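You operate a simulated robot arm through the tools that you are given. There is no shell and no other tool.

You are at the controls of a simulated robot arm. One attempt, no reset.

## Task
Put the thyme jar on the door end of the table away on the top of the larder unit. Take the oil pump and put it on the worktop by the microwave. Open the pan drawer, take the white vest and leave it in the inside of the pan drawer, then shut the drawer. Put the orange biscuit packet on the middle of the side counter. Take the tea scoop on the door end of the table and put it away on the side counter under the socket. Open the door of the drawer unit, take the measuring jug on the door end of the table and put it away on the bottom shelf of the drawer unit, then shut the door. Push the upper dresser drawer shut. Fetch the blue mug and set it on the top of the sideboard. Put the blue oats box on the worktop by the green wall. Put the glass on the worktop over the washer. Pull the vegetable drawer open. Any order will do. Set down upright: thyme jar, oil pump, measuring jug, blue mug, blue oats box, glass.

The check looks at the end state, three seconds after you hand in, the way a careful person would. Anything else that was tipped, shoved, dropped, spilled or broken makes it a failure.

## Robot
A 7-joint arm with a two-finger parallel gripper on a trunk, on a base that moves. Base frame: it is fixed to the floor where the robot stands at the start and does not move with it; the origin is under the middle of the robot, x ahead of it, y to its left, z up. Units: mm, degrees, N and s.
With the tool pointing down near the work surface it reaches from about 300 to 720 mm from the robot's upright axis, wherever it stands. Its first joint turns from -166.0 to 166.0 degrees. Places, roughly: blue mug (13x9x10 cm) [-4500, -500, 1300]; blue oats box [-4500, -500, 1750]; bottom shelf of the drawer unit [-3300, -2400, 200]; door of the drawer unit [-3400, -2200, 400]; glass (7x8x10 cm) [-4800, -700, 1300]; inside of the pan drawer [-3300, -2400, 700]; measuring jug [-3000, -250, 750]; middle of the side counter [-300, -1300, 900]; oil pump [-2500, -250, 750]; orange biscuit packet [-2250, 0, 750]; pan drawer [-3300, -2300, 700]; side counter under the socket [-1000, -1500, 900]; tea scoop (17x5x4 cm) [-2300, -200, 800]; thyme jar [-3000, -250, 750]; top of the larder unit [-300, 1400, 900]; top of the sideboard [-1800, 1000, 800]; upper dresser drawer [-3800, -300, 1200]; vegetable drawer [200, 1600, 600]; white vest [-2500, 0, 750]; worktop by the green wall (36x26 cm) [-5320, -880, 920]; worktop by the microwave (25x38 cm) [-4380, -2620, 920]; worktop over the washer (47x26 cm) [-5180, -1260, 920]. Payload 1.57 kg.
The TCP is the grasp point between the finger pads, 30 mm short of the fingertips. In the tool frame z runs along the fingers and y along their closing line. Largest opening 80 mm; finger width 17, thickness 12; the body of the gripper, 40 by 82 mm, starts 80 mm behind the TCP.
Orientation is that of the tool frame in the base frame, as a unit quaternion [x, y, z, w]. With the fingers straight down and closing along the base's y, the tool's x points along the base's -x, its y along +y and its z along -z.

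## Interface
- The arm moves only by the tool step_arm. Its argument "rows" is a list of rows, each a list of 7 numbers: the turn, a rotation vector about the tool's x, y, z in degrees, then the shift along the tool's x, y, z in mm, then the finger opening in mm, from 0 to 80. In form: [[rx, ry, rz, dx, dy, dz, fingers], ...]. A call has 1 to 20 rows; each row shifts and turns the commanded pose from where the row before left it, along the tool's axes as they then stand. A row lasts 0.2 s, in which the tool goes at most 50 mm and 8.6 degrees; a call with a longer step from one row to the next is refused whole, and so is a gripper value outside its range. A pose out of reach is approached as far as the arm can. The call stops where the force on the tool passes 40 N (or 10 N more than at its start, if that is more) or the arm is blocked; 0.2 s more then pass. Each finger travels about 72 mm/s and halts on what it meets, pressing with about 34 N; the grip force reading is that of the motor and also rises with nothing between the fingers. The clock runs only during rows and for 0.2 s after the last one: add rows that do not move to give the fingers time. The reply holds the time, the measured pose of the TCP, the force on the tool along the base axes, the opening and the grip force, in the units named above and with some noise, with the torque about the TCP (base axes, N m) and any sound that the robot's microphone picked up.
- Cameras (640 x 400 px; columns grow to the right, rows downward): "scene" is now at [7.7, 136.4, 1419.7]; the picture's right is [-0.04, -1.00, 0.00], its down [-0.61, 0.02, -0.79] and it looks along [0.79, -0.03, -0.61] (base axes); focal length 255 px, centre (320, 200). "wrist" rides on the gripper at [72, -7, -122] in the tool frame; the picture's right is [0.09, 1.00, 0.00], its down [-0.84, 0.08, -0.54] and it looks along [-0.54, 0.05, 0.84] (tool axes); focal length 238 px, centre (320, 200). There is no depth. A picture from a camera that has moved, and an enlarged one, comes with that camera's place and axes in the base frame and with its lens.
- camera(camera): a new picture of that camera. It takes no simulated time.
- slide_trunk(by): slides the trunk up (or, below 0, down) by that many mm; the arm and the scene camera ride with it, the base frame stays. It gives what a move gives, with no picture.
- steer(legs): drives the robot by 1 to 6 legs, each [ahead, left, turn to the left] in mm, mm and degrees, along the robot's own axes; the way and the turn of a leg run together, so that a leg with both is an arc; at most 1500 mm and 180 degrees a leg. The arm and the cameras ride along, it lands a little off, and it stops where it bumps. It gives what a move gives.
- aim_head(pan, tilt): turns the head with the scene camera to pan (to the left, within 86 degrees either way) and tilt (down, from -29 to 69), counted from straight ahead of the robot. It gives what a move gives.
- zoom(camera, box): a new picture of the part [left, top, right, bottom] of that camera's present view, enlarged. It takes no simulated time.
- close_job(): hands the job in; it is judged then, once.

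Nothing tells you exact positions but the pictures and the camera data. Unless the task says otherwise, let go and move clear before handing in.

The tools are called as name(argument=value, ...) on one line, values as JSON. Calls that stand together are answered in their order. step_arm: Moves the arm, as the interface text tells. Its arguments: {"type":"object","properties":{"rows":{"type":"array","items":{"type":"array","items":{"type":"number"}}}},"required":["rows"]} The other tools are called the same way: slide_trunk (by) moves the trunk up or down; steer (legs) drives the base; aim_head (pan, tilt) turns the head that bears the scene camera; camera (camera) takes a picture; zoom (camera, box) takes an enlarged picture of a part of a camera's view; close_job () hands the job in.

At the start:

```text
time_s: 0.0
tool_pos: [403.1, -125.3, 970.0]
tcp_rot: [0.0, 1.0, 0.0, 0.0]
contact_force: [-0.5, -0.2, 0.0]
wrist_torque: [0.03, 0.0, 0.0]
gripper_width: 79.9
gripper_force: 0.0
trunk travel left (down, up): [-225.0, 255.0]
robot x, y, heading: [1.0, 0.5, -0.1]
head pan, tilt (commanded): [-2.3, 37.9]
```

scene: 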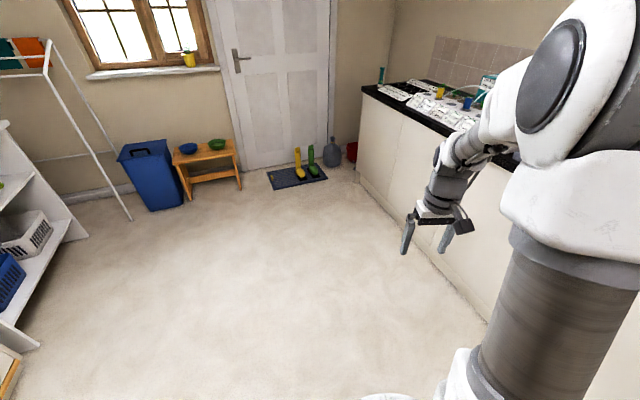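
wrist: 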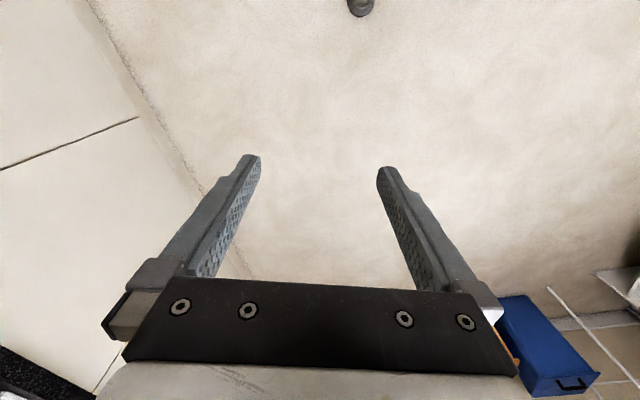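

I see a room with a door, a blue bin and a worktop on the right; the arm hangs in front of the robot. I will look around first with the head to find the furniture.

aim_head(pan=80, tilt=25)

camera(camera="scene")

aim_head(pan=-80, tilt=25)

camera(camera="scene")

```text
time_s: 1.6
tool_pos: [404.2, -123.8, 969.8]
tcp_rot: [0.0, 1.0, 0.0, 0.0]
contact_force: [0.0, 0.2, -0.2]
wrist_torque: [0.01, 0.0, -0.03]
gripper_width: 80.3
gripper_force: 0.0
trunk travel left (down, up): [-225.0, 255.0]
robot x, y, heading: [-2.1, -0.8, -0.3]
head pan, tilt (commanded): [80.0, 25.0]
```

```text
taken
camera scene: at [-62.5, 230.6, 1439.9], right [0.98, -0.17, 0.0], down [-0.07, -0.42, -0.91], along [0.16, 0.89, -0.42], focal length 255 px, centre (320, 200)
```

scene: 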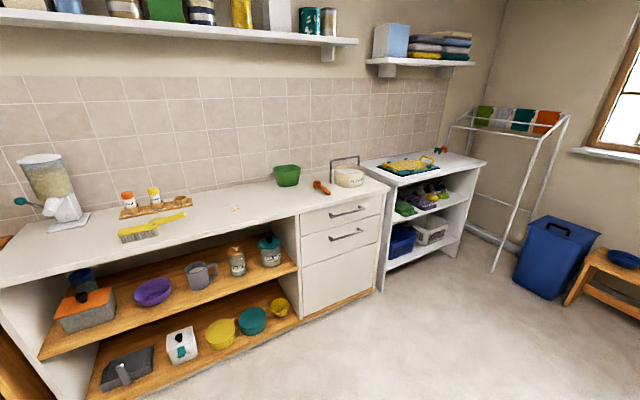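

```text
time_s: 4.0
tool_pos: [403.6, -123.8, 969.1]
tcp_rot: [0.001, 1.0, 0.0, -0.001]
contact_force: [-0.1, 0.0, 0.3]
wrist_torque: [0.01, 0.06, 0.0]
gripper_width: 79.9
gripper_force: 0.0
trunk travel left (down, up): [-225.0, 255.0]
robot x, y, heading: [3.8, 0.9, 0.1]
head pan, tilt (commanded): [-80.0, 25.0]
```

```text
taken
camera scene: at [-62.6, 49.2, 1439.9], right [-0.98, -0.17, 0.0], down [-0.07, 0.42, -0.91], along [0.16, -0.89, -0.42], focal length 255 px, centre (320, 200)
```

scene: 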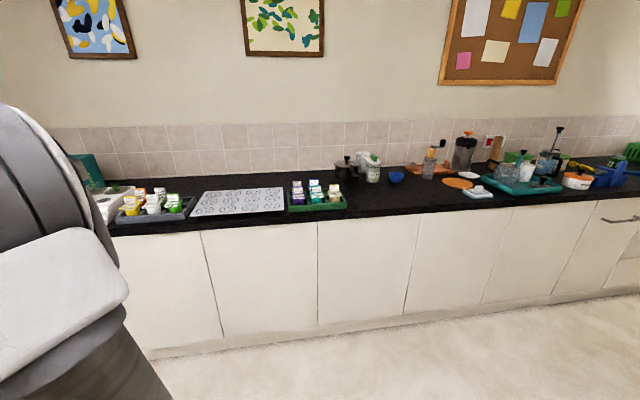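

On the left is the larder unit with two drawers, on the right the long side counter. I turn around to look at the rest of the house.

steer(legs=[[0, 0, 180]])

aim_head(pan=0, tilt=15)

camera(camera="scene")

aim_head(pan=60, tilt=15)

camera(camera="scene")

aim_head(pan=-60, tilt=15)

camera(camera="scene")

```text
time_s: 14.3
tool_pos: [-399.5, 135.4, 969.8]
tcp_rot: [1.0, -0.015, 0.0, 0.0]
contact_force: [-0.2, 0.8, -0.1]
wrist_torque: [-0.04, 0.03, 0.03]
gripper_width: 80.0
gripper_force: 0.1
trunk travel left (down, up): [-225.0, 255.0]
robot x, y, heading: [1.3, -1.3, 178.4]
head pan, tilt (commanded): [-80.0, 25.0]
```

```text
time_s: 15.8
tool_pos: [-399.7, 136.4, 970.1]
tcp_rot: [1.0, -0.015, 0.0, 0.0]
contact_force: [1.0, -0.1, 0.3]
wrist_torque: [0.01, -0.02, 0.01]
gripper_width: 80.1
gripper_force: 0.0
trunk travel left (down, up): [-225.0, 255.0]
robot x, y, heading: [1.1, -1.1, 178.4]
head pan, tilt (commanded): [0.0, 15.0]
```

```text
taken
camera scene: at [-16.2, -139.6, 1456.1], right [0.03, 1.0, 0.0], down [0.26, -0.01, -0.97], along [-0.97, 0.03, -0.26], focal length 255 px, centre (320, 200)
```

scene: 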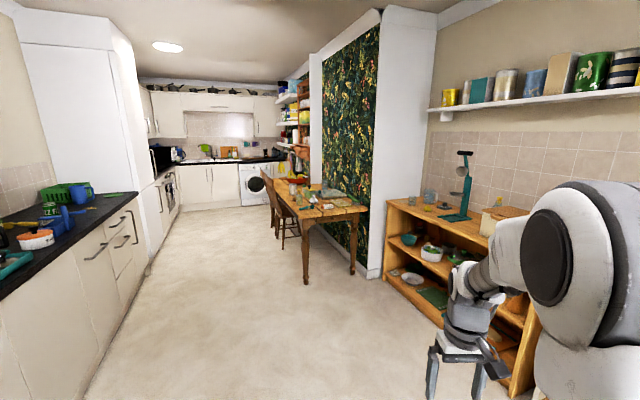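

```text
time_s: 17.1
tool_pos: [-398.9, 136.5, 970.4]
tcp_rot: [1.0, -0.015, -0.001, 0.0]
contact_force: [0.2, 0.0, 0.0]
wrist_torque: [0.01, 0.01, 0.04]
gripper_width: 80.1
gripper_force: 0.0
trunk travel left (down, up): [-225.0, 255.0]
robot x, y, heading: [1.8, 0.9, 178.3]
head pan, tilt (commanded): [60.0, 15.0]
```

```text
taken
camera scene: at [28.0, -221.9, 1456.2], right [-0.85, 0.53, 0.0], down [0.14, 0.22, -0.97], along [-0.51, -0.82, -0.26], focal length 255 px, centre (320, 200)
```

scene: 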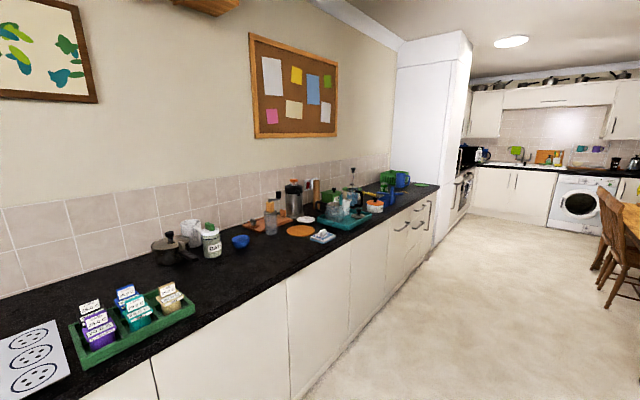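

```text
time_s: 19.1
tool_pos: [-399.1, 136.5, 969.4]
tcp_rot: [1.0, -0.015, 0.0, 0.0]
contact_force: [0.1, 1.2, -0.1]
wrist_torque: [0.02, 0.01, 0.0]
gripper_width: 80.1
gripper_force: 0.1
trunk travel left (down, up): [-225.0, 255.0]
robot x, y, heading: [1.8, -2.5, 178.1]
head pan, tilt (commanded): [-60.0, 15.0]
```

```text
taken
camera scene: at [32.9, -60.2, 1456.2], right [0.88, 0.47, 0.0], down [0.12, -0.23, -0.97], along [-0.46, 0.85, -0.26], focal length 255 px, centre (320, 200)
```

scene: 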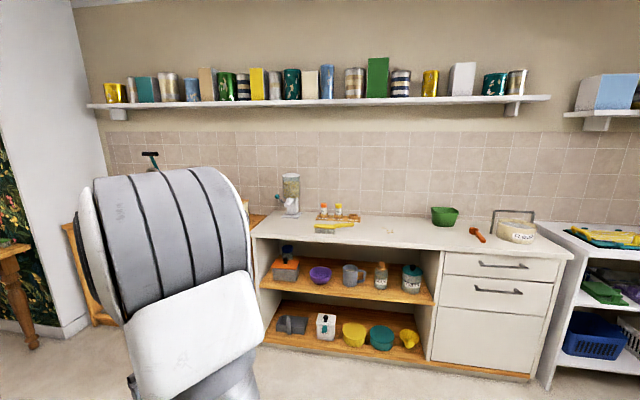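

Behind me lie the table, the sideboard (open wooden shelves), and the kitchen with the washer. I start with the vegetable drawer, since it is close; I face the larder unit and look closer.

steer(legs=[[0, 0, -88]])

aim_head(pan=0, tilt=30)

camera(camera="scene")

```text
time_s: 24.6
tool_pos: [121.1, 403.9, 969.0]
tcp_rot: [0.709, -0.705, 0.0, 0.001]
contact_force: [-0.3, 0.5, -0.9]
wrist_torque: [-0.01, -0.01, 0.02]
gripper_width: 80.1
gripper_force: 0.2
trunk travel left (down, up): [-225.0, 255.0]
robot x, y, heading: [1.1, -1.1, 90.4]
head pan, tilt (commanded): [-60.0, 15.0]
```

```text
time_s: 25.9
tool_pos: [120.4, 403.3, 969.4]
tcp_rot: [0.709, -0.705, 0.001, 0.0]
contact_force: [-0.7, -0.1, 0.1]
wrist_torque: [0.02, -0.03, -0.01]
gripper_width: 80.0
gripper_force: 0.0
trunk travel left (down, up): [-225.0, 255.0]
robot x, y, heading: [-0.1, -0.6, 90.4]
head pan, tilt (commanded): [0.0, 30.0]
```

```text
taken
camera scene: at [-138.6, 9.3, 1432.0], right [1.0, 0.01, 0.0], down [0.0, -0.5, -0.87], along [-0.01, 0.87, -0.5], focal length 255 px, centre (320, 200)
```

scene: 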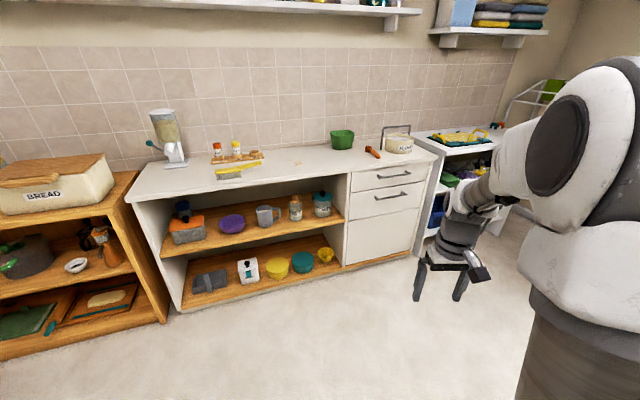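

zoom(camera="scene", box=[330, 110, 530, 260])

zoom(camera="scene", box=[120, 90, 330, 230])

```text
2.67 times, centred on (430, 185) of scene
camera zoom: at [-138.6, 9.3, 1432.0], right [1.0, 0.01, 0.0], down [0.0, -0.5, -0.87], along [-0.01, 0.87, -0.5], focal length 681 px, centre (27, 240)
```

zoom: 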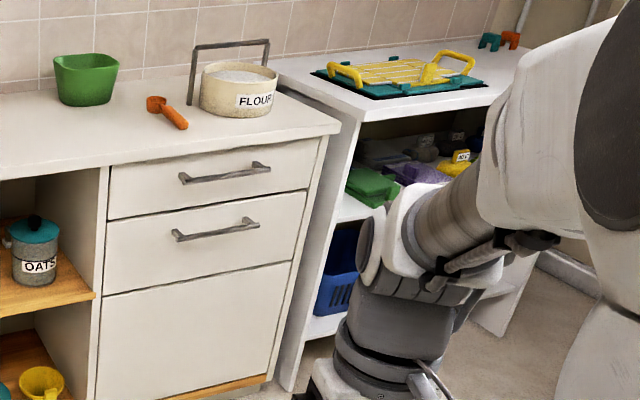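

```text
2.86 times, centred on (225, 160) of scene
camera zoom: at [-138.6, 9.3, 1432.0], right [1.0, 0.01, 0.0], down [0.0, -0.5, -0.87], along [-0.01, 0.87, -0.5], focal length 730 px, centre (591, 314)
```

zoom: 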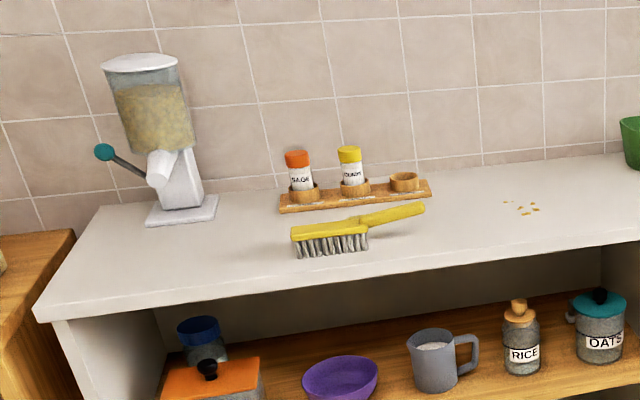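

steer(legs=[[600, -250, 0]])

aim_head(pan=0, tilt=40)

camera(camera="scene")

camera(camera="wrist")

```text
time_s: 30.3
tool_pos: [372.0, 1012.2, 970.3]
tcp_rot: [0.71, -0.704, 0.0, 0.0]
contact_force: [0.6, 0.4, -0.2]
wrist_torque: [-0.01, -0.02, 0.01]
gripper_width: 80.2
gripper_force: 0.1
trunk travel left (down, up): [-225.0, 255.0]
robot x, y, heading: [252.3, 605.1, 90.6]
head pan, tilt (commanded): [0.0, 30.0]
```

```text
time_s: 31.0
tool_pos: [371.1, 1011.3, 969.2]
tcp_rot: [0.711, -0.703, 0.0, 0.001]
contact_force: [-0.3, 0.4, -0.1]
wrist_torque: [-0.01, -0.04, -0.02]
gripper_width: 80.0
gripper_force: 0.1
trunk travel left (down, up): [-225.0, 255.0]
robot x, y, heading: [253.8, 606.5, 90.6]
head pan, tilt (commanded): [0.0, 40.0]
```

```text
taken
camera scene: at [111.6, 610.8, 1416.6], right [1.0, 0.01, 0.0], down [0.01, -0.64, -0.77], along [-0.01, 0.77, -0.64], focal length 255 px, centre (320, 200)
```

scene: 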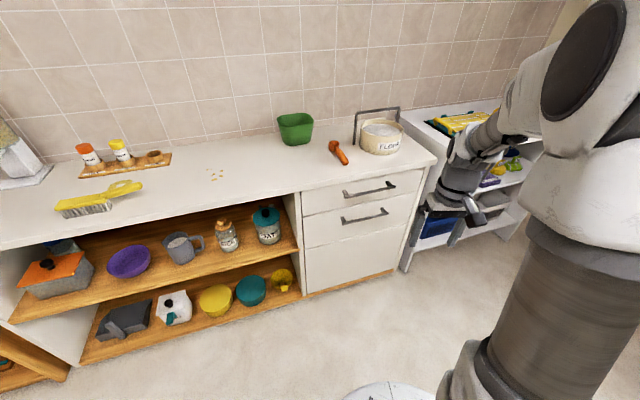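

```text
taken
camera wrist: at [378.3, 939.6, 1091.9], right [-0.99, -0.1, 0.0], down [-0.09, 0.84, 0.54], along [-0.06, 0.54, -0.84], focal length 238 px, centre (320, 200)
```

wrist: 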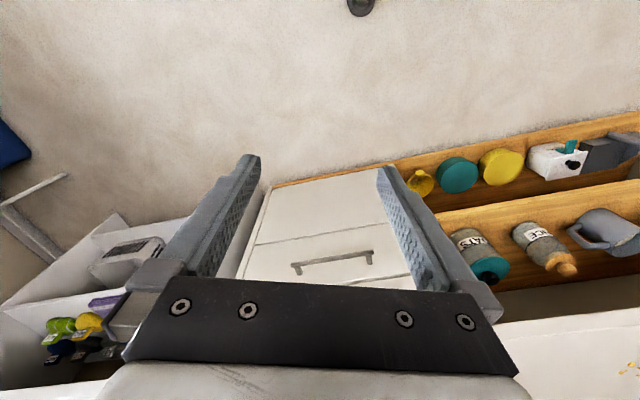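

The lower drawer's handle triangulates to about (295, 1409, 658), which fits the vegetable drawer best. I drive closer, lower the trunk, and turn the gripper horizontal.

steer(legs=[[150, 0, 0]])

slide_trunk(by=-150)

step_arm(rows=[[0, 0, 0, -50, 0, 0, 80], [0, 0, 0, -40, 0, 0, 80], [0, -8.2, 0, 0, 0, 0, 80], [0, -8.2, 0, 0, 0, 0, 80], [0, -8.2, 0, 0, 0, 0, 80], [0, -8.2, 0, 0, 0, 0, 80], [0, -8.2, 0, 0, 0, 0, 80], [0, -8.2, 0, 0, 0, 0, 80], [0, -8.2, 0, 0, 0, 0, 80], [0, -8.2, 0, 0, 0, 0, 80], [0, -8.2, 0, 0, 0, 0, 80], [0, -8.2, 0, 0, 0, 0, 80], [0, -8.0, 0, 0, 0, 0, 80]])

camera(camera="scene")

```text
time_s: 32.6
tool_pos: [370.4, 1159.9, 969.1]
tcp_rot: [0.71, -0.704, 0.0, 0.0]
contact_force: [-1.1, 0.5, 0.8]
wrist_torque: [-0.01, 0.02, 0.03]
gripper_width: 80.1
gripper_force: 0.1
trunk travel left (down, up): [-225.0, 255.0]
robot x, y, heading: [251.5, 755.9, 90.5]
head pan, tilt (commanded): [0.0, 40.0]
```

```text
time_s: 34.4
tool_pos: [369.8, 1159.5, 820.9]
tcp_rot: [0.709, -0.705, 0.0, 0.0]
contact_force: [0.2, -0.3, 0.9]
wrist_torque: [-0.01, 0.02, -0.02]
gripper_width: 79.9
gripper_force: 0.1
trunk travel left (down, up): [-75.0, 405.0]
robot x, y, heading: [249.4, 754.7, 90.3]
head pan, tilt (commanded): [0.0, 40.0]
```

```text
time_s: 37.2
tool_pos: [369.7, 1249.1, 820.5]
tcp_rot: [-0.502, 0.497, 0.503, 0.498]
contact_force: [-0.9, -0.6, 0.8]
wrist_torque: [-0.03, 0.0, 0.0]
gripper_width: 79.7
gripper_force: 0.0
trunk travel left (down, up): [-75.0, 405.0]
robot x, y, heading: [248.4, 758.4, 90.6]
head pan, tilt (commanded): [0.0, 40.0]
```

```text
taken
camera scene: at [110.2, 759.6, 1266.6], right [1.0, 0.01, 0.0], down [0.0, -0.64, -0.77], along [-0.01, 0.77, -0.64], focal length 255 px, centre (320, 200)
```

scene: 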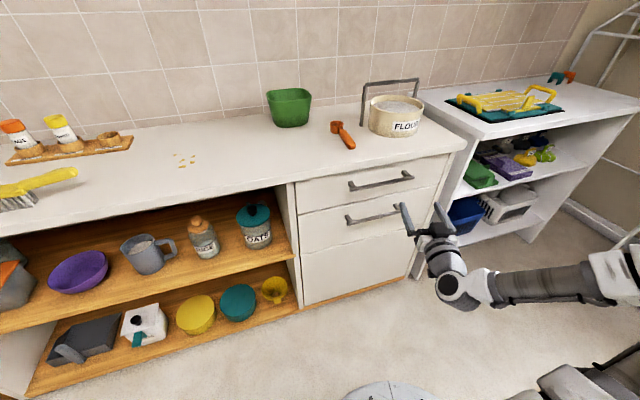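

step_arm(rows=[[0, 0, 8.2, 0, 0, 0, 80], [0, 0, 8.2, 0, 0, 0, 80], [0, 0, 8.2, 0, 0, 0, 80], [0, 0, 8.2, 0, 0, 0, 80], [0, 0, 8.2, 0, 0, 0, 80], [0, 0, 8.2, 0, 0, 0, 80], [0, 0, 8.2, 0, 0, 0, 80], [0, 0, 8.2, 0, 0, 0, 80], [0, 0, 8.2, 0, 0, 0, 80], [0, 0, 8.2, 0, 0, 0, 80], [0, 0, 8.0, 0, 0, 0, 80], [0, 0, 0, 20, -40, 0, 80], [0, 0, 0, 20, -40, 0, 80], [0, 0, 0, 20, -40, 0, 80], [0, 0, 0, 15, -40, 0, 80]])

camera(camera="scene")

camera(camera="wrist")

```text
time_s: 40.4
tool_pos: [293.1, 1248.7, 658.4]
tcp_rot: [-0.002, 0.706, 0.708, -0.003]
contact_force: [0.3, 0.4, -0.1]
wrist_torque: [0.0, 0.02, -0.01]
gripper_width: 80.0
gripper_force: 0.0
trunk travel left (down, up): [-75.0, 405.0]
robot x, y, heading: [251.9, 756.5, 90.4]
head pan, tilt (commanded): [0.0, 40.0]
```

```text
taken
camera scene: at [110.3, 759.6, 1266.7], right [1.0, 0.01, 0.0], down [0.0, -0.64, -0.77], along [-0.01, 0.77, -0.64], focal length 255 px, centre (320, 200)
```

scene: 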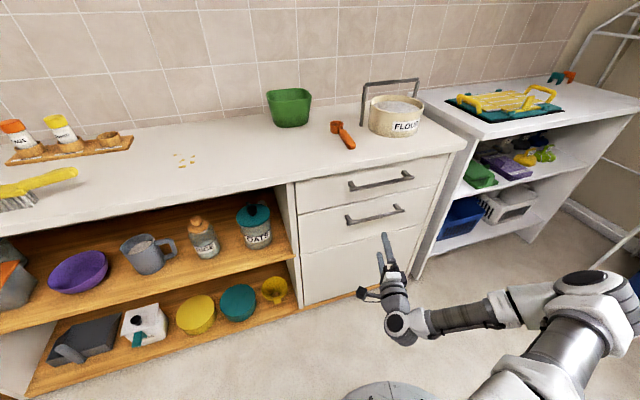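

```text
taken
camera wrist: at [223.2, 1126.5, 651.4], right [-0.09, 0.0, 1.0], down [0.84, -0.54, 0.08], along [0.53, 0.84, 0.05], focal length 238 px, centre (320, 200)
```

wrist: 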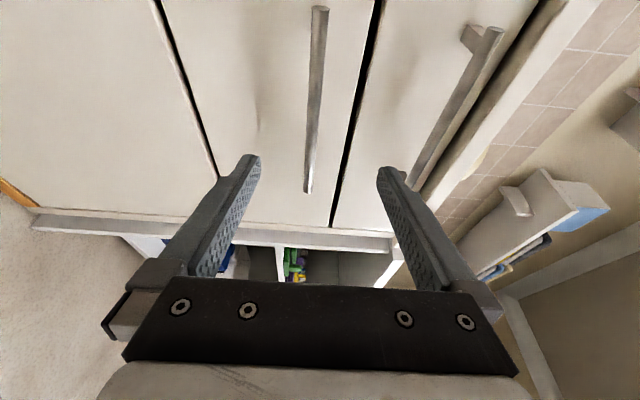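

step_arm(rows=[[0, 0, 0, 0, -9, 40, 80], [0, 0, 0, 0, 0, 40, 80], [0, 0, 0, 0, 0, 30, 80], [0, 0, 0, 0, 0, 20, 80], [0, 0, 0, 0, 0, 10, 80]])

camera(camera="wrist")

camera(camera="scene")

```text
time_s: 41.6
tool_pos: [294.3, 1388.8, 651.3]
tcp_rot: [-0.003, 0.707, 0.708, -0.003]
contact_force: [0.2, 0.3, -0.6]
wrist_torque: [0.0, -0.01, -0.01]
gripper_width: 79.9
gripper_force: 0.1
trunk travel left (down, up): [-75.0, 405.0]
robot x, y, heading: [249.0, 759.4, 90.3]
head pan, tilt (commanded): [0.0, 40.0]
```

```text
taken
camera wrist: at [222.9, 1265.9, 644.5], right [-0.09, 0.0, 1.0], down [0.84, -0.54, 0.08], along [0.53, 0.84, 0.05], focal length 238 px, centre (320, 200)
```

wrist: 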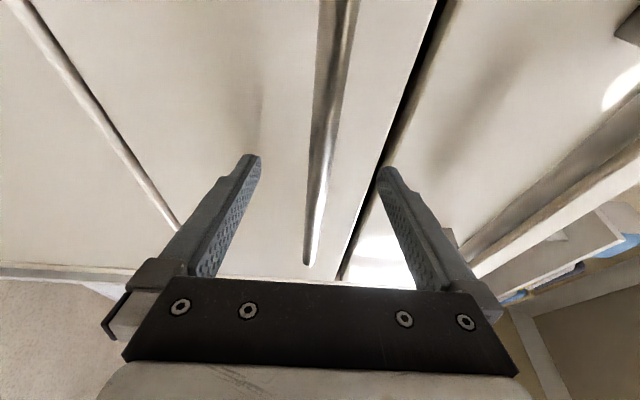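

```text
taken
camera scene: at [110.3, 759.7, 1266.6], right [1.0, 0.01, 0.0], down [0.0, -0.64, -0.77], along [-0.01, 0.77, -0.64], focal length 255 px, centre (320, 200)
```

scene: 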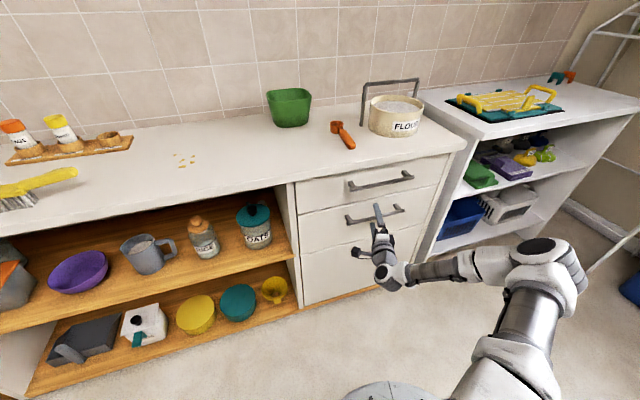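

step_arm(rows=[[0, 0, 0, 0, 0, 0, 40], [0, 0, 0, 0, 0, 0, 0], [0, 0, 0, 0, 0, 0, 0], [0, 0, 0, 0, 0, 0, 0], [0, 0, 0, 0, 0, 0, 0]])

step_arm(rows=[[0, 0, 0, 0, 0, -20, 0], [0, 0, 0, 0, 0, -30, 0], [0, 0, 0, 0, 0, -30, 0]])

camera(camera="scene")

```text
time_s: 42.8
tool_pos: [294.0, 1387.2, 649.3]
tcp_rot: [-0.003, 0.708, 0.707, -0.002]
contact_force: [0.7, -0.6, -5.9]
wrist_torque: [-0.09, 0.0, 0.1]
gripper_width: 13.9
gripper_force: 29.9
trunk travel left (down, up): [-75.0, 405.0]
robot x, y, heading: [246.5, 754.7, 90.3]
head pan, tilt (commanded): [0.0, 40.0]
```

```text
time_s: 43.6
tool_pos: [298.0, 1309.0, 649.9]
tcp_rot: [-0.002, 0.707, 0.708, 0.0]
contact_force: [23.1, 6.5, -2.8]
wrist_torque: [-0.06, 0.08, -0.38]
gripper_width: 13.8
gripper_force: 30.1
trunk travel left (down, up): [-75.0, 405.0]
robot x, y, heading: [250.2, 756.3, 90.5]
head pan, tilt (commanded): [0.0, 40.0]
```

```text
taken
camera scene: at [111.3, 760.3, 1266.8], right [1.0, 0.01, 0.0], down [0.0, -0.64, -0.77], along [-0.01, 0.77, -0.64], focal length 255 px, centre (320, 200)
```

scene: 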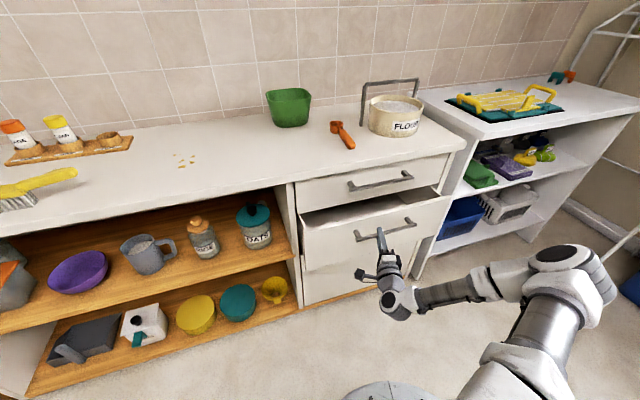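

The drawer slides out, with some sideways force. I keep pulling, easing the tool a little in +x.

step_arm(rows=[[0, 0, 0, -5, 0, -10, 0], [0, 0, 0, -2, 0, -30, 0], [0, 0, 0, -2, 0, -30, 0], [0, 0, 0, -2, 0, -30, 0]])

```text
time_s: 44.6
tool_pos: [308.0, 1209.0, 650.2]
tcp_rot: [-0.003, 0.707, 0.707, -0.002]
contact_force: [21.4, 8.5, -0.2]
wrist_torque: [-0.02, 0.01, -0.42]
gripper_width: 13.7
gripper_force: 30.1
trunk travel left (down, up): [-75.0, 405.0]
robot x, y, heading: [246.8, 758.0, 90.2]
head pan, tilt (commanded): [0.0, 40.0]
```

step_arm(rows=[[0, 0, 0, -6, 0, -20, 0], [0, 0, 0, -3, 0, -30, 0], [0, 0, 0, -3, 0, -30, 0], [0, 0, 0, -3, 0, -30, 0]])

camera(camera="scene")

```text
time_s: 45.2
tool_pos: [317.0, 1173.7, 649.6]
tcp_rot: [-0.004, 0.708, 0.707, 0.0]
contact_force: [-2.8, -1.7, -15.1]
wrist_torque: [-0.32, 0.39, -0.25]
gripper_width: 13.3
gripper_force: 30.5
trunk travel left (down, up): [-75.0, 405.0]
robot x, y, heading: [249.5, 756.1, 90.2]
head pan, tilt (commanded): [0.0, 40.0]
stopped in row 3: the force on the tool passed its limit at 60 N (the readings are from after the stop); the commanded pose is now the measured one
```

```text
taken
camera scene: at [110.3, 760.1, 1266.4], right [1.0, 0.01, 0.0], down [0.0, -0.64, -0.77], along [-0.01, 0.77, -0.64], focal length 255 px, centre (320, 200)
```

scene: 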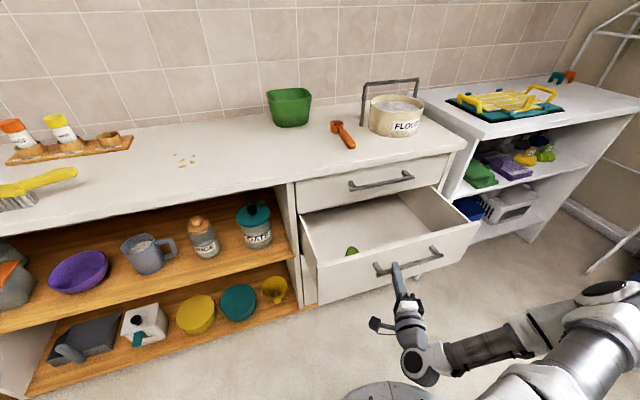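

The room turns out to be rotated about 18 degrees against my base frame, so the gripper slid along the handle. I let go, realign square to the drawer front, and check whether it can open further.

step_arm(rows=[[0, 0, 0, 0, 0, 0, 60], [0, 0, 0, 0, 0, 0, 80], [0, 0, 0, 0, 0, 0, 80], [0, 0, 0, 0, 0, -40, 80], [0, 0, 0, 0, 0, -40, 80], [0, 6.2, 0, 0, 0, 0, 80], [0, 6.2, 0, 0, 0, 0, 80], [0, 6.2, 0, 0, 0, 0, 80]])

camera(camera="scene")

camera(camera="wrist")

```text
time_s: 46.3
tool_pos: [320.4, 1172.2, 680.1]
tcp_rot: [-0.004, 0.663, 0.748, 0.009]
contact_force: [-1.6, -1.5, -19.4]
wrist_torque: [-0.48, 0.26, -0.14]
gripper_width: 80.2
gripper_force: 0.1
trunk travel left (down, up): [-75.0, 405.0]
robot x, y, heading: [250.5, 759.2, 90.4]
head pan, tilt (commanded): [0.0, 40.0]
stopped in row 5: the force on the tool passed its limit at 74 N (the readings are from after the stop); the commanded pose is now the measured one
```

```text
taken
camera scene: at [110.3, 760.0, 1266.3], right [1.0, 0.01, 0.0], down [0.0, -0.64, -0.77], along [-0.01, 0.77, -0.64], focal length 255 px, centre (320, 200)
```

scene: 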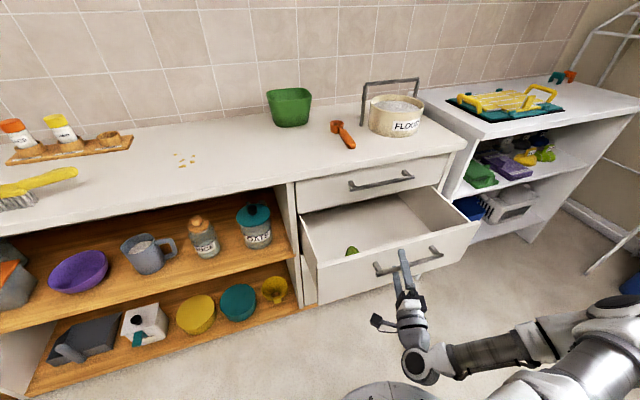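

```text
taken
camera wrist: at [248.0, 1051.8, 658.1], right [-0.11, -0.12, 0.99], down [0.83, -0.56, 0.03], along [0.54, 0.82, 0.16], focal length 238 px, centre (320, 200)
```

wrist: 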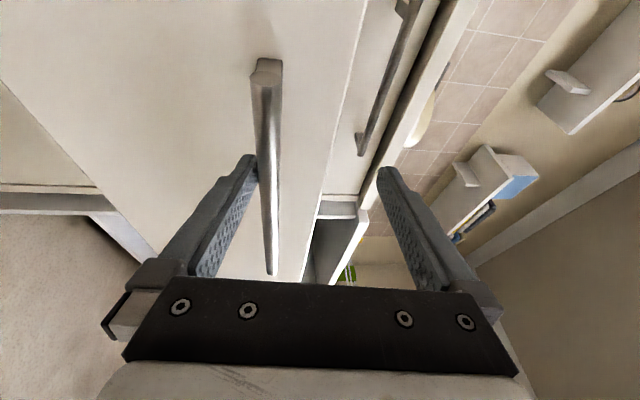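

slide_trunk(by=-15)

camera(camera="wrist")

```text
time_s: 46.9
tool_pos: [320.0, 1171.1, 667.8]
tcp_rot: [-0.004, 0.66, 0.751, 0.01]
contact_force: [0.6, 0.7, 0.0]
wrist_torque: [0.0, 0.02, 0.01]
gripper_width: 80.2
gripper_force: 0.1
trunk travel left (down, up): [-60.0, 420.0]
robot x, y, heading: [248.9, 756.6, 90.5]
head pan, tilt (commanded): [0.0, 40.0]
```

```text
taken
camera wrist: at [248.1, 1051.5, 644.7], right [-0.11, -0.13, 0.99], down [0.83, -0.56, 0.02], along [0.55, 0.82, 0.17], focal length 238 px, centre (320, 200)
```

wrist: 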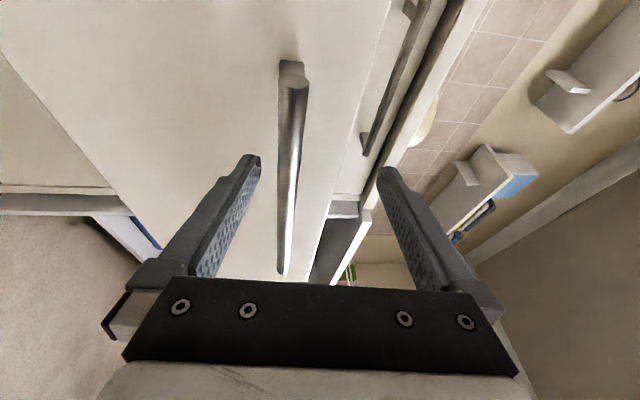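

steer(legs=[[-160, 0, 0], [-20, -300, 18.5]])

camera(camera="scene")

```text
time_s: 51.0
tool_pos: [489.0, 1044.6, 666.9]
tcp_rot: [-0.111, 0.652, 0.742, -0.111]
contact_force: [-0.2, -0.1, -0.3]
wrist_torque: [0.02, 0.02, 0.0]
gripper_width: 80.2
gripper_force: 0.1
trunk travel left (down, up): [-60.0, 420.0]
robot x, y, heading: [553.6, 626.0, 109.0]
head pan, tilt (commanded): [0.0, 40.0]
```

```text
taken
camera scene: at [420.7, 586.2, 1251.6], right [0.95, 0.33, 0.0], down [0.21, -0.61, -0.77], along [-0.25, 0.72, -0.64], focal length 255 px, centre (320, 200)
```

scene: 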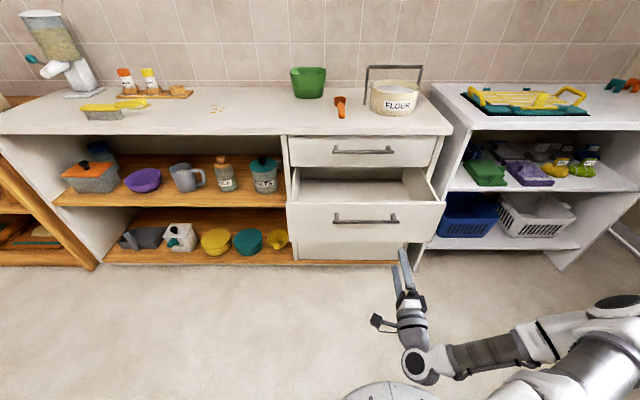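

step_arm(rows=[[0, 0, 0, 20, 0, 40, 80], [7.2, 0, 0, 22, -8, 40, 80], [0, 0, 0, 22, -8, 40, 80], [0, 0, 0, 0, 0, 0, 80]])

camera(camera="scene")

camera(camera="wrist")

```text
time_s: 52.0
tool_pos: [390.5, 1136.4, 660.0]
tcp_rot: [-0.117, 0.697, 0.7, -0.105]
contact_force: [0.2, 0.3, -0.5]
wrist_torque: [-0.03, -0.01, 0.01]
gripper_width: 79.9
gripper_force: 0.0
trunk travel left (down, up): [-60.0, 420.0]
robot x, y, heading: [552.4, 624.2, 109.0]
head pan, tilt (commanded): [0.0, 40.0]
```

```text
taken
camera scene: at [420.7, 586.2, 1251.6], right [0.95, 0.33, 0.0], down [0.21, -0.61, -0.77], along [-0.25, 0.72, -0.64], focal length 255 px, centre (320, 200)
```

scene: 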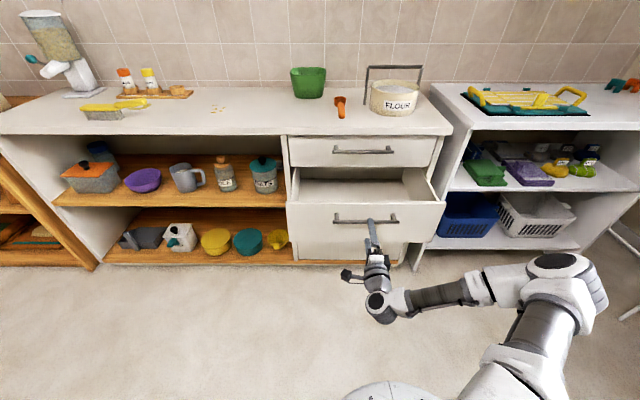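

```text
taken
camera wrist: at [360.7, 998.6, 652.0], right [-0.1, -0.04, 0.99], down [0.96, -0.26, 0.09], along [0.25, 0.97, 0.06], focal length 238 px, centre (320, 200)
```

wrist: 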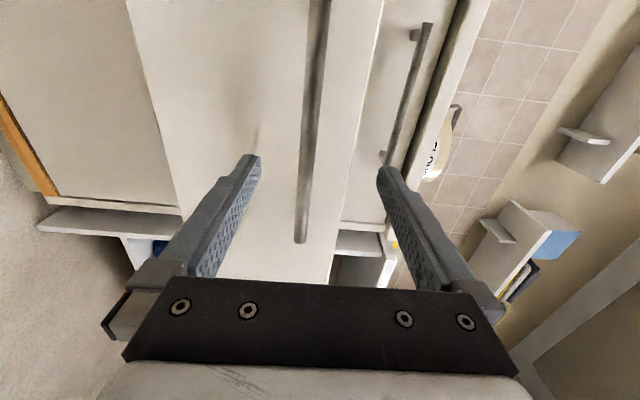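

step_arm(rows=[[0, 0, 0, 0, -10, 35, 80], [0, 0, 0, 0, 0, 32, 80], [0, 0, 0, 0, 0, 0, 30], [0, 0, 0, 0, 0, 0, 0], [0, 0, 0, 0, 0, 0, 0], [0, 0, 0, 0, 0, 0, 0]])

step_arm(rows=[[0, 0, 0, 0, 0, -15, 0], [0, 0, 0, 0, 0, -20, 0], [0, 0, 0, 0, 0, -20, 0]])

```text
time_s: 53.4
tool_pos: [370.2, 1201.6, 650.1]
tcp_rot: [-0.117, 0.698, 0.699, -0.105]
contact_force: [-0.8, 1.7, -9.6]
wrist_torque: [-0.23, 0.5, 0.09]
gripper_width: 13.6
gripper_force: 30.0
trunk travel left (down, up): [-60.0, 420.0]
robot x, y, heading: [554.7, 628.7, 109.2]
head pan, tilt (commanded): [0.0, 40.0]
```

```text
time_s: 54.2
tool_pos: [387.5, 1151.6, 649.7]
tcp_rot: [-0.116, 0.696, 0.701, -0.103]
contact_force: [-4.3, 23.7, -12.2]
wrist_torque: [-0.18, 0.47, 0.04]
gripper_width: 14.1
gripper_force: 30.5
trunk travel left (down, up): [-60.0, 420.0]
robot x, y, heading: [552.9, 628.1, 109.0]
head pan, tilt (commanded): [0.0, 40.0]
```

step_arm(rows=[[0, 0, 0, 0, 0, -15, 0], [0, 0, 0, 0, 0, -20, 0], [0, 0, 0, 0, 0, -20, 0], [0, 0, 0, 0, 0, -20, 0], [0, 0, 0, 0, 0, -20, 0]])

camera(camera="scene")

```text
time_s: 55.4
tool_pos: [415.9, 1058.9, 651.1]
tcp_rot: [-0.117, 0.696, 0.701, -0.104]
contact_force: [0.2, -0.1, -0.4]
wrist_torque: [0.0, 0.02, -0.03]
gripper_width: 0.0
gripper_force: 21.3
trunk travel left (down, up): [-60.0, 420.0]
robot x, y, heading: [552.3, 626.6, 109.2]
head pan, tilt (commanded): [0.0, 40.0]
```

```text
taken
camera scene: at [420.7, 586.2, 1251.6], right [0.95, 0.33, 0.0], down [0.21, -0.61, -0.77], along [-0.25, 0.72, -0.64], focal length 255 px, centre (320, 200)
```

scene: 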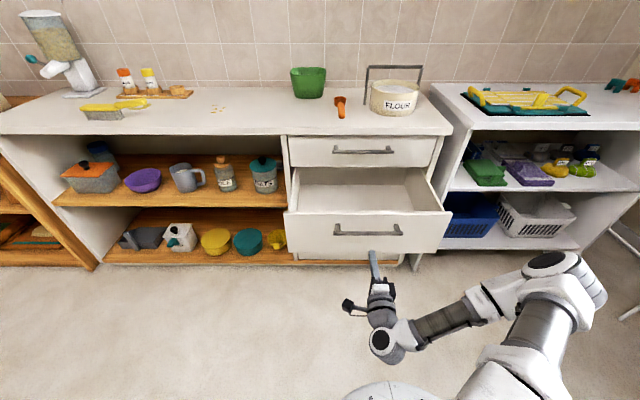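

The handle slipped off at what seems the end stop; the drawer stands about 250 mm open, so that is done. I raise the trunk, back away and return the gripper to pointing down.

steer(legs=[[-250, 0, 0]])

slide_trunk(by=210)

step_arm(rows=[[0, 0, -8.2, 0, 0, 0, 40], [0, 0, -8.2, 0, 0, 0, 40], [0, 0, -8.2, 0, 0, 0, 40], [0, 0, -8.2, 0, 0, 0, 40], [0, 0, -8.2, 0, 0, 0, 40], [0, 0, -8.2, 0, 0, 0, 40], [0, 0, -8.2, 0, 0, 0, 40], [0, 0, -8.2, 0, 0, 0, 40], [0, 0, -8.2, 0, 0, 0, 40], [0, 0, -8.2, 0, 0, 0, 40], [0, 0, -8.0, 0, 0, 0, 40]])

step_arm(rows=[[0, 8.2, 0, 0, 0, 0, 40], [0, 8.2, 0, 0, 0, 0, 40], [0, 8.2, 0, 0, 0, 0, 40], [0, 8.2, 0, 0, 0, 0, 40], [0, 8.2, 0, 0, 0, 0, 40], [0, 8.2, 0, 0, 0, 0, 40], [0, 8.2, 0, 0, 0, 0, 40], [0, 8.2, 0, 0, 0, 0, 40], [0, 8.2, 0, 0, 0, 0, 40], [0, 8.2, 0, 0, 0, 0, 40], [0, 8.0, 0, 0, 0, 0, 40]])

camera(camera="scene")

```text
time_s: 57.7
tool_pos: [497.5, 823.3, 649.5]
tcp_rot: [-0.116, 0.696, 0.701, -0.103]
contact_force: [0.7, 0.0, 0.3]
wrist_torque: [0.0, -0.01, -0.01]
gripper_width: 0.0
gripper_force: 21.3
trunk travel left (down, up): [-60.0, 420.0]
robot x, y, heading: [633.6, 396.0, 108.7]
head pan, tilt (commanded): [0.0, 40.0]
```

```text
time_s: 59.9
tool_pos: [497.6, 824.1, 860.3]
tcp_rot: [-0.115, 0.697, 0.7, -0.103]
contact_force: [-0.2, 0.0, -0.2]
wrist_torque: [0.02, -0.03, -0.02]
gripper_width: 0.0
gripper_force: 21.8
trunk travel left (down, up): [-270.0, 210.0]
robot x, y, heading: [633.1, 391.7, 108.9]
head pan, tilt (commanded): [0.0, 40.0]
```

```text
time_s: 62.3
tool_pos: [497.9, 825.3, 861.0]
tcp_rot: [0.575, -0.41, -0.568, -0.423]
contact_force: [-0.4, 0.1, 0.3]
wrist_torque: [0.01, -0.01, -0.02]
gripper_width: 39.9
gripper_force: 0.1
trunk travel left (down, up): [-270.0, 210.0]
robot x, y, heading: [634.8, 392.1, 108.7]
head pan, tilt (commanded): [0.0, 40.0]
```

```text
time_s: 64.7
tool_pos: [498.3, 824.9, 860.5]
tcp_rot: [0.808, -0.589, 0.005, -0.008]
contact_force: [-0.8, -0.8, -0.1]
wrist_torque: [0.02, 0.01, 0.0]
gripper_width: 40.2
gripper_force: 0.1
trunk travel left (down, up): [-270.0, 210.0]
robot x, y, heading: [630.5, 393.1, 108.7]
head pan, tilt (commanded): [0.0, 40.0]
```

```text
taken
camera scene: at [501.4, 350.9, 1461.6], right [0.95, 0.32, 0.0], down [0.21, -0.61, -0.77], along [-0.25, 0.72, -0.64], focal length 255 px, centre (320, 200)
```

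scene: 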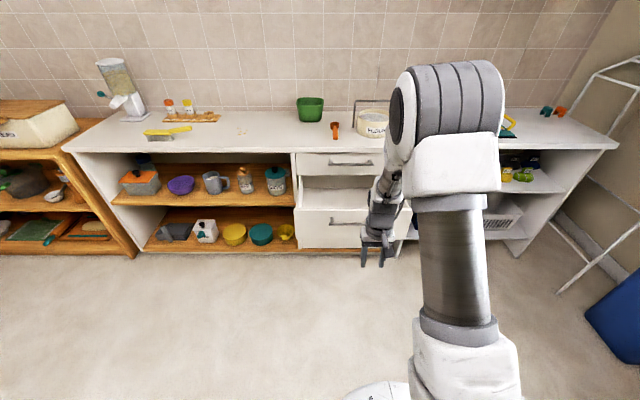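

steer(legs=[[0, 0, 90], [1500, 0, 0], [600, 0, 0]])

aim_head(pan=0, tilt=25)

camera(camera="scene")

```text
time_s: 83.9
tool_pos: [-1787.1, -459.5, 860.7]
tcp_rot: [0.987, 0.16, -0.002, -0.009]
contact_force: [-0.1, -0.6, -0.4]
wrist_torque: [-0.01, -0.01, 0.0]
gripper_width: 40.2
gripper_force: 0.0
trunk travel left (down, up): [-270.0, 210.0]
robot x, y, heading: [-1355.3, -320.4, -160.4]
head pan, tilt (commanded): [0.0, 40.0]
```

```text
time_s: 84.7
tool_pos: [-1786.6, -459.9, 862.4]
tcp_rot: [0.987, 0.16, -0.002, -0.009]
contact_force: [-0.5, 0.5, 0.0]
wrist_torque: [-0.03, 0.0, -0.01]
gripper_width: 40.2
gripper_force: 0.0
trunk travel left (down, up): [-270.0, 210.0]
robot x, y, heading: [-1355.7, -312.3, -160.5]
head pan, tilt (commanded): [0.0, 25.0]
```

```text
taken
camera scene: at [-1319.6, -455.0, 1484.9], right [-0.33, 0.94, 0.0], down [0.4, 0.14, -0.91], along [-0.85, -0.3, -0.42], focal length 255 px, centre (320, 200)
```

scene: 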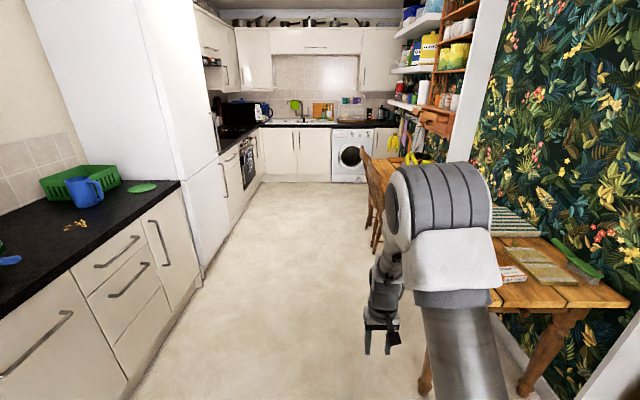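

steer(legs=[[300, 200, -50]])

aim_head(pan=15, tilt=35)

camera(camera="scene")

```text
time_s: 88.0
tool_pos: [-2054.6, -253.4, 861.3]
tcp_rot: [0.964, -0.264, 0.002, -0.01]
contact_force: [0.6, -0.3, -0.7]
wrist_torque: [0.0, 0.07, 0.02]
gripper_width: 39.7
gripper_force: 0.0
trunk travel left (down, up): [-270.0, 210.0]
robot x, y, heading: [-1667.2, -484.9, 150.3]
head pan, tilt (commanded): [0.0, 25.0]
```

```text
time_s: 88.8
tool_pos: [-2055.4, -252.1, 861.1]
tcp_rot: [0.964, -0.265, 0.002, -0.01]
contact_force: [0.4, -1.0, 0.6]
wrist_torque: [0.0, -0.02, 0.0]
gripper_width: 39.9
gripper_force: 0.1
trunk travel left (down, up): [-270.0, 210.0]
robot x, y, heading: [-1664.4, -487.7, 150.3]
head pan, tilt (commanded): [15.0, 35.0]
```

```text
taken
camera scene: at [-1748.7, -624.5, 1469.2], right [0.25, 0.97, 0.0], down [0.55, -0.15, -0.82], along [-0.79, 0.21, -0.57], focal length 255 px, centre (320, 200)
```

scene: 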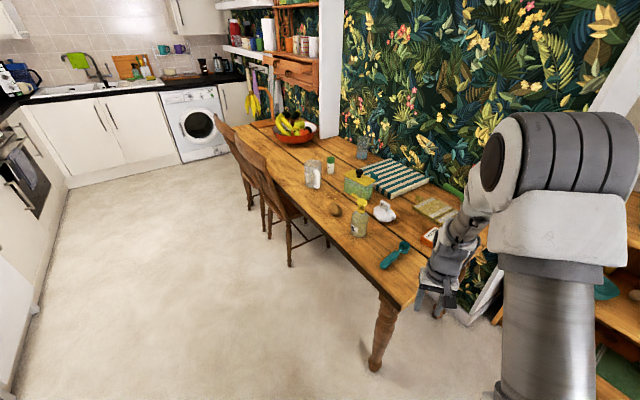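

zoom(camera="scene", box=[280, 120, 480, 290])

zoom(camera="scene", box=[210, 0, 350, 130])

```text
2.35 times, centred on (380, 205) of scene
camera zoom: at [-1748.7, -624.5, 1469.2], right [0.25, 0.97, 0.0], down [0.55, -0.15, -0.82], along [-0.79, 0.21, -0.57], focal length 601 px, centre (179, 188)
```

zoom: 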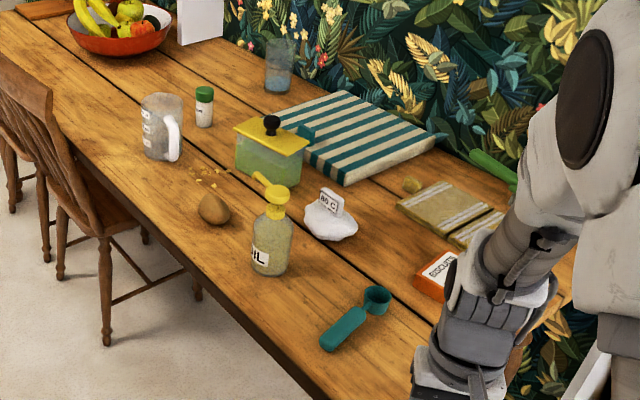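

```text
3.08 times, centred on (280, 65) of scene
camera zoom: at [-1748.7, -624.5, 1469.2], right [0.25, 0.97, 0.0], down [0.55, -0.15, -0.82], along [-0.79, 0.21, -0.57], focal length 786 px, centre (443, 615)
```

zoom: 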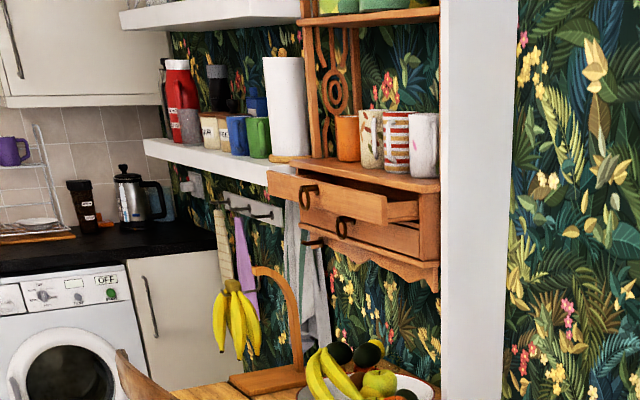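

I see the table clearly: teal tea scoop, oil bottle, white vest, biscuit packet, jug and green-lidded thyme jar, and behind it the dresser with its open upper drawer. I raise the trunk and stand squarely in front of the table's near end.

slide_trunk(by=200)

steer(legs=[[0, 0, -41], [0, 520, 0]])

aim_head(pan=0, tilt=50)

camera(camera="scene")

camera(camera="wrist")

```text
time_s: 91.0
tool_pos: [-2053.8, -252.7, 1061.0]
tcp_rot: [0.964, -0.265, 0.003, -0.009]
contact_force: [-0.8, -0.2, -0.3]
wrist_torque: [0.02, 0.01, 0.0]
gripper_width: 40.0
gripper_force: 0.1
trunk travel left (down, up): [-470.0, 10.0]
robot x, y, heading: [-1666.2, -482.4, 150.2]
head pan, tilt (commanded): [15.0, 35.0]
```

```text
time_s: 97.8
tool_pos: [-2293.9, -228.7, 1061.8]
tcp_rot: [0.813, -0.582, 0.005, -0.008]
contact_force: [0.4, -0.6, 0.4]
wrist_torque: [0.02, 0.01, 0.0]
gripper_width: 39.9
gripper_force: 0.2
trunk travel left (down, up): [-470.0, 10.0]
robot x, y, heading: [-2149.3, -657.5, 109.9]
head pan, tilt (commanded): [15.0, 35.0]
```

```text
time_s: 98.6
tool_pos: [-2294.7, -229.3, 1062.0]
tcp_rot: [0.813, -0.582, 0.005, -0.008]
contact_force: [-0.1, 0.0, -0.5]
wrist_torque: [-0.02, -0.01, -0.01]
gripper_width: 39.8
gripper_force: 0.0
trunk travel left (down, up): [-470.0, 10.0]
robot x, y, heading: [-2150.7, -657.9, 109.8]
head pan, tilt (commanded): [0.0, 50.0]
```

```text
taken
camera scene: at [-2279.4, -709.8, 1647.5], right [0.94, 0.34, 0.0], down [0.26, -0.72, -0.64], along [-0.22, 0.61, -0.77], focal length 255 px, centre (320, 200)
```

scene: 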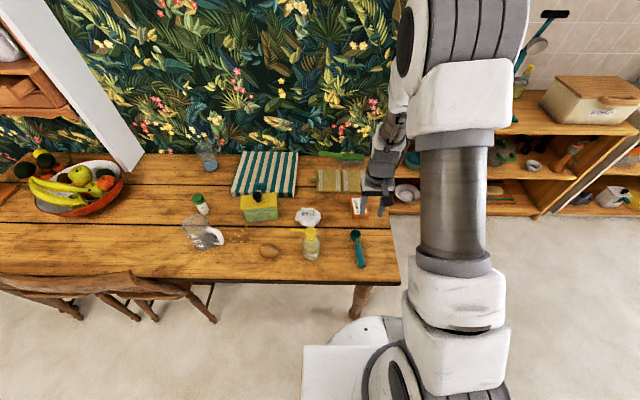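

```text
taken
camera wrist: at [-2266.1, -296.4, 1183.2], right [-0.91, -0.41, -0.02], down [-0.35, 0.76, 0.54], along [-0.21, 0.5, -0.84], focal length 238 px, centre (320, 200)
```

wrist: 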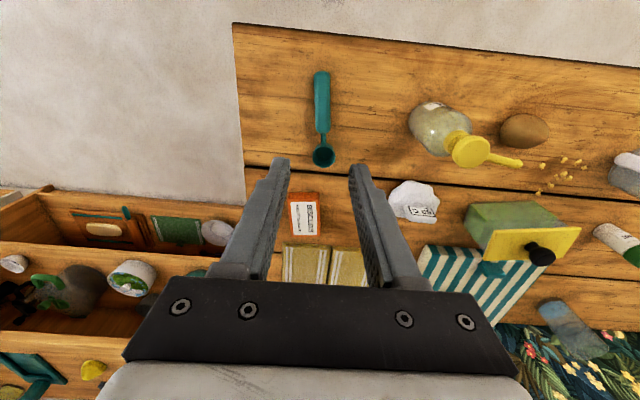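

zoom(camera="scene", box=[170, 140, 410, 290])

zoom(camera="wrist", box=[220, 10, 460, 180])

```text
2.67 times, centred on (290, 215) of scene
camera zoom: at [-2279.4, -709.8, 1647.5], right [0.94, 0.34, 0.0], down [0.26, -0.72, -0.64], along [-0.22, 0.61, -0.77], focal length 681 px, centre (400, 160)
```

zoom: 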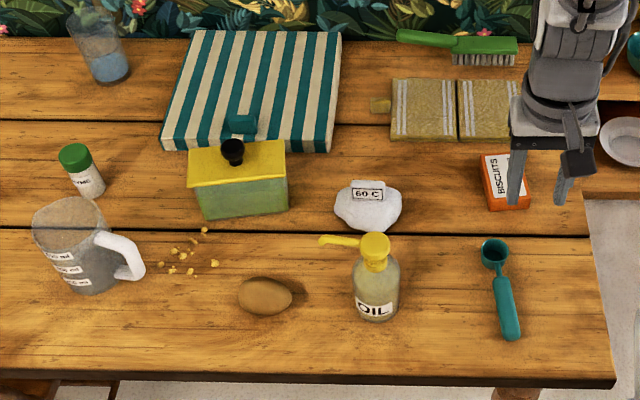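

```text
2.35 times, centred on (340, 95) of wrist
camera zoom: at [-2266.1, -296.4, 1183.2], right [-0.91, -0.41, -0.02], down [-0.35, 0.76, 0.54], along [-0.21, 0.5, -0.84], focal length 561 px, centre (273, 447)
```

zoom: 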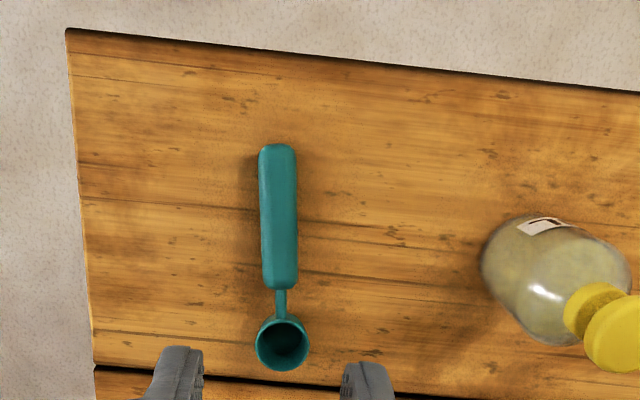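

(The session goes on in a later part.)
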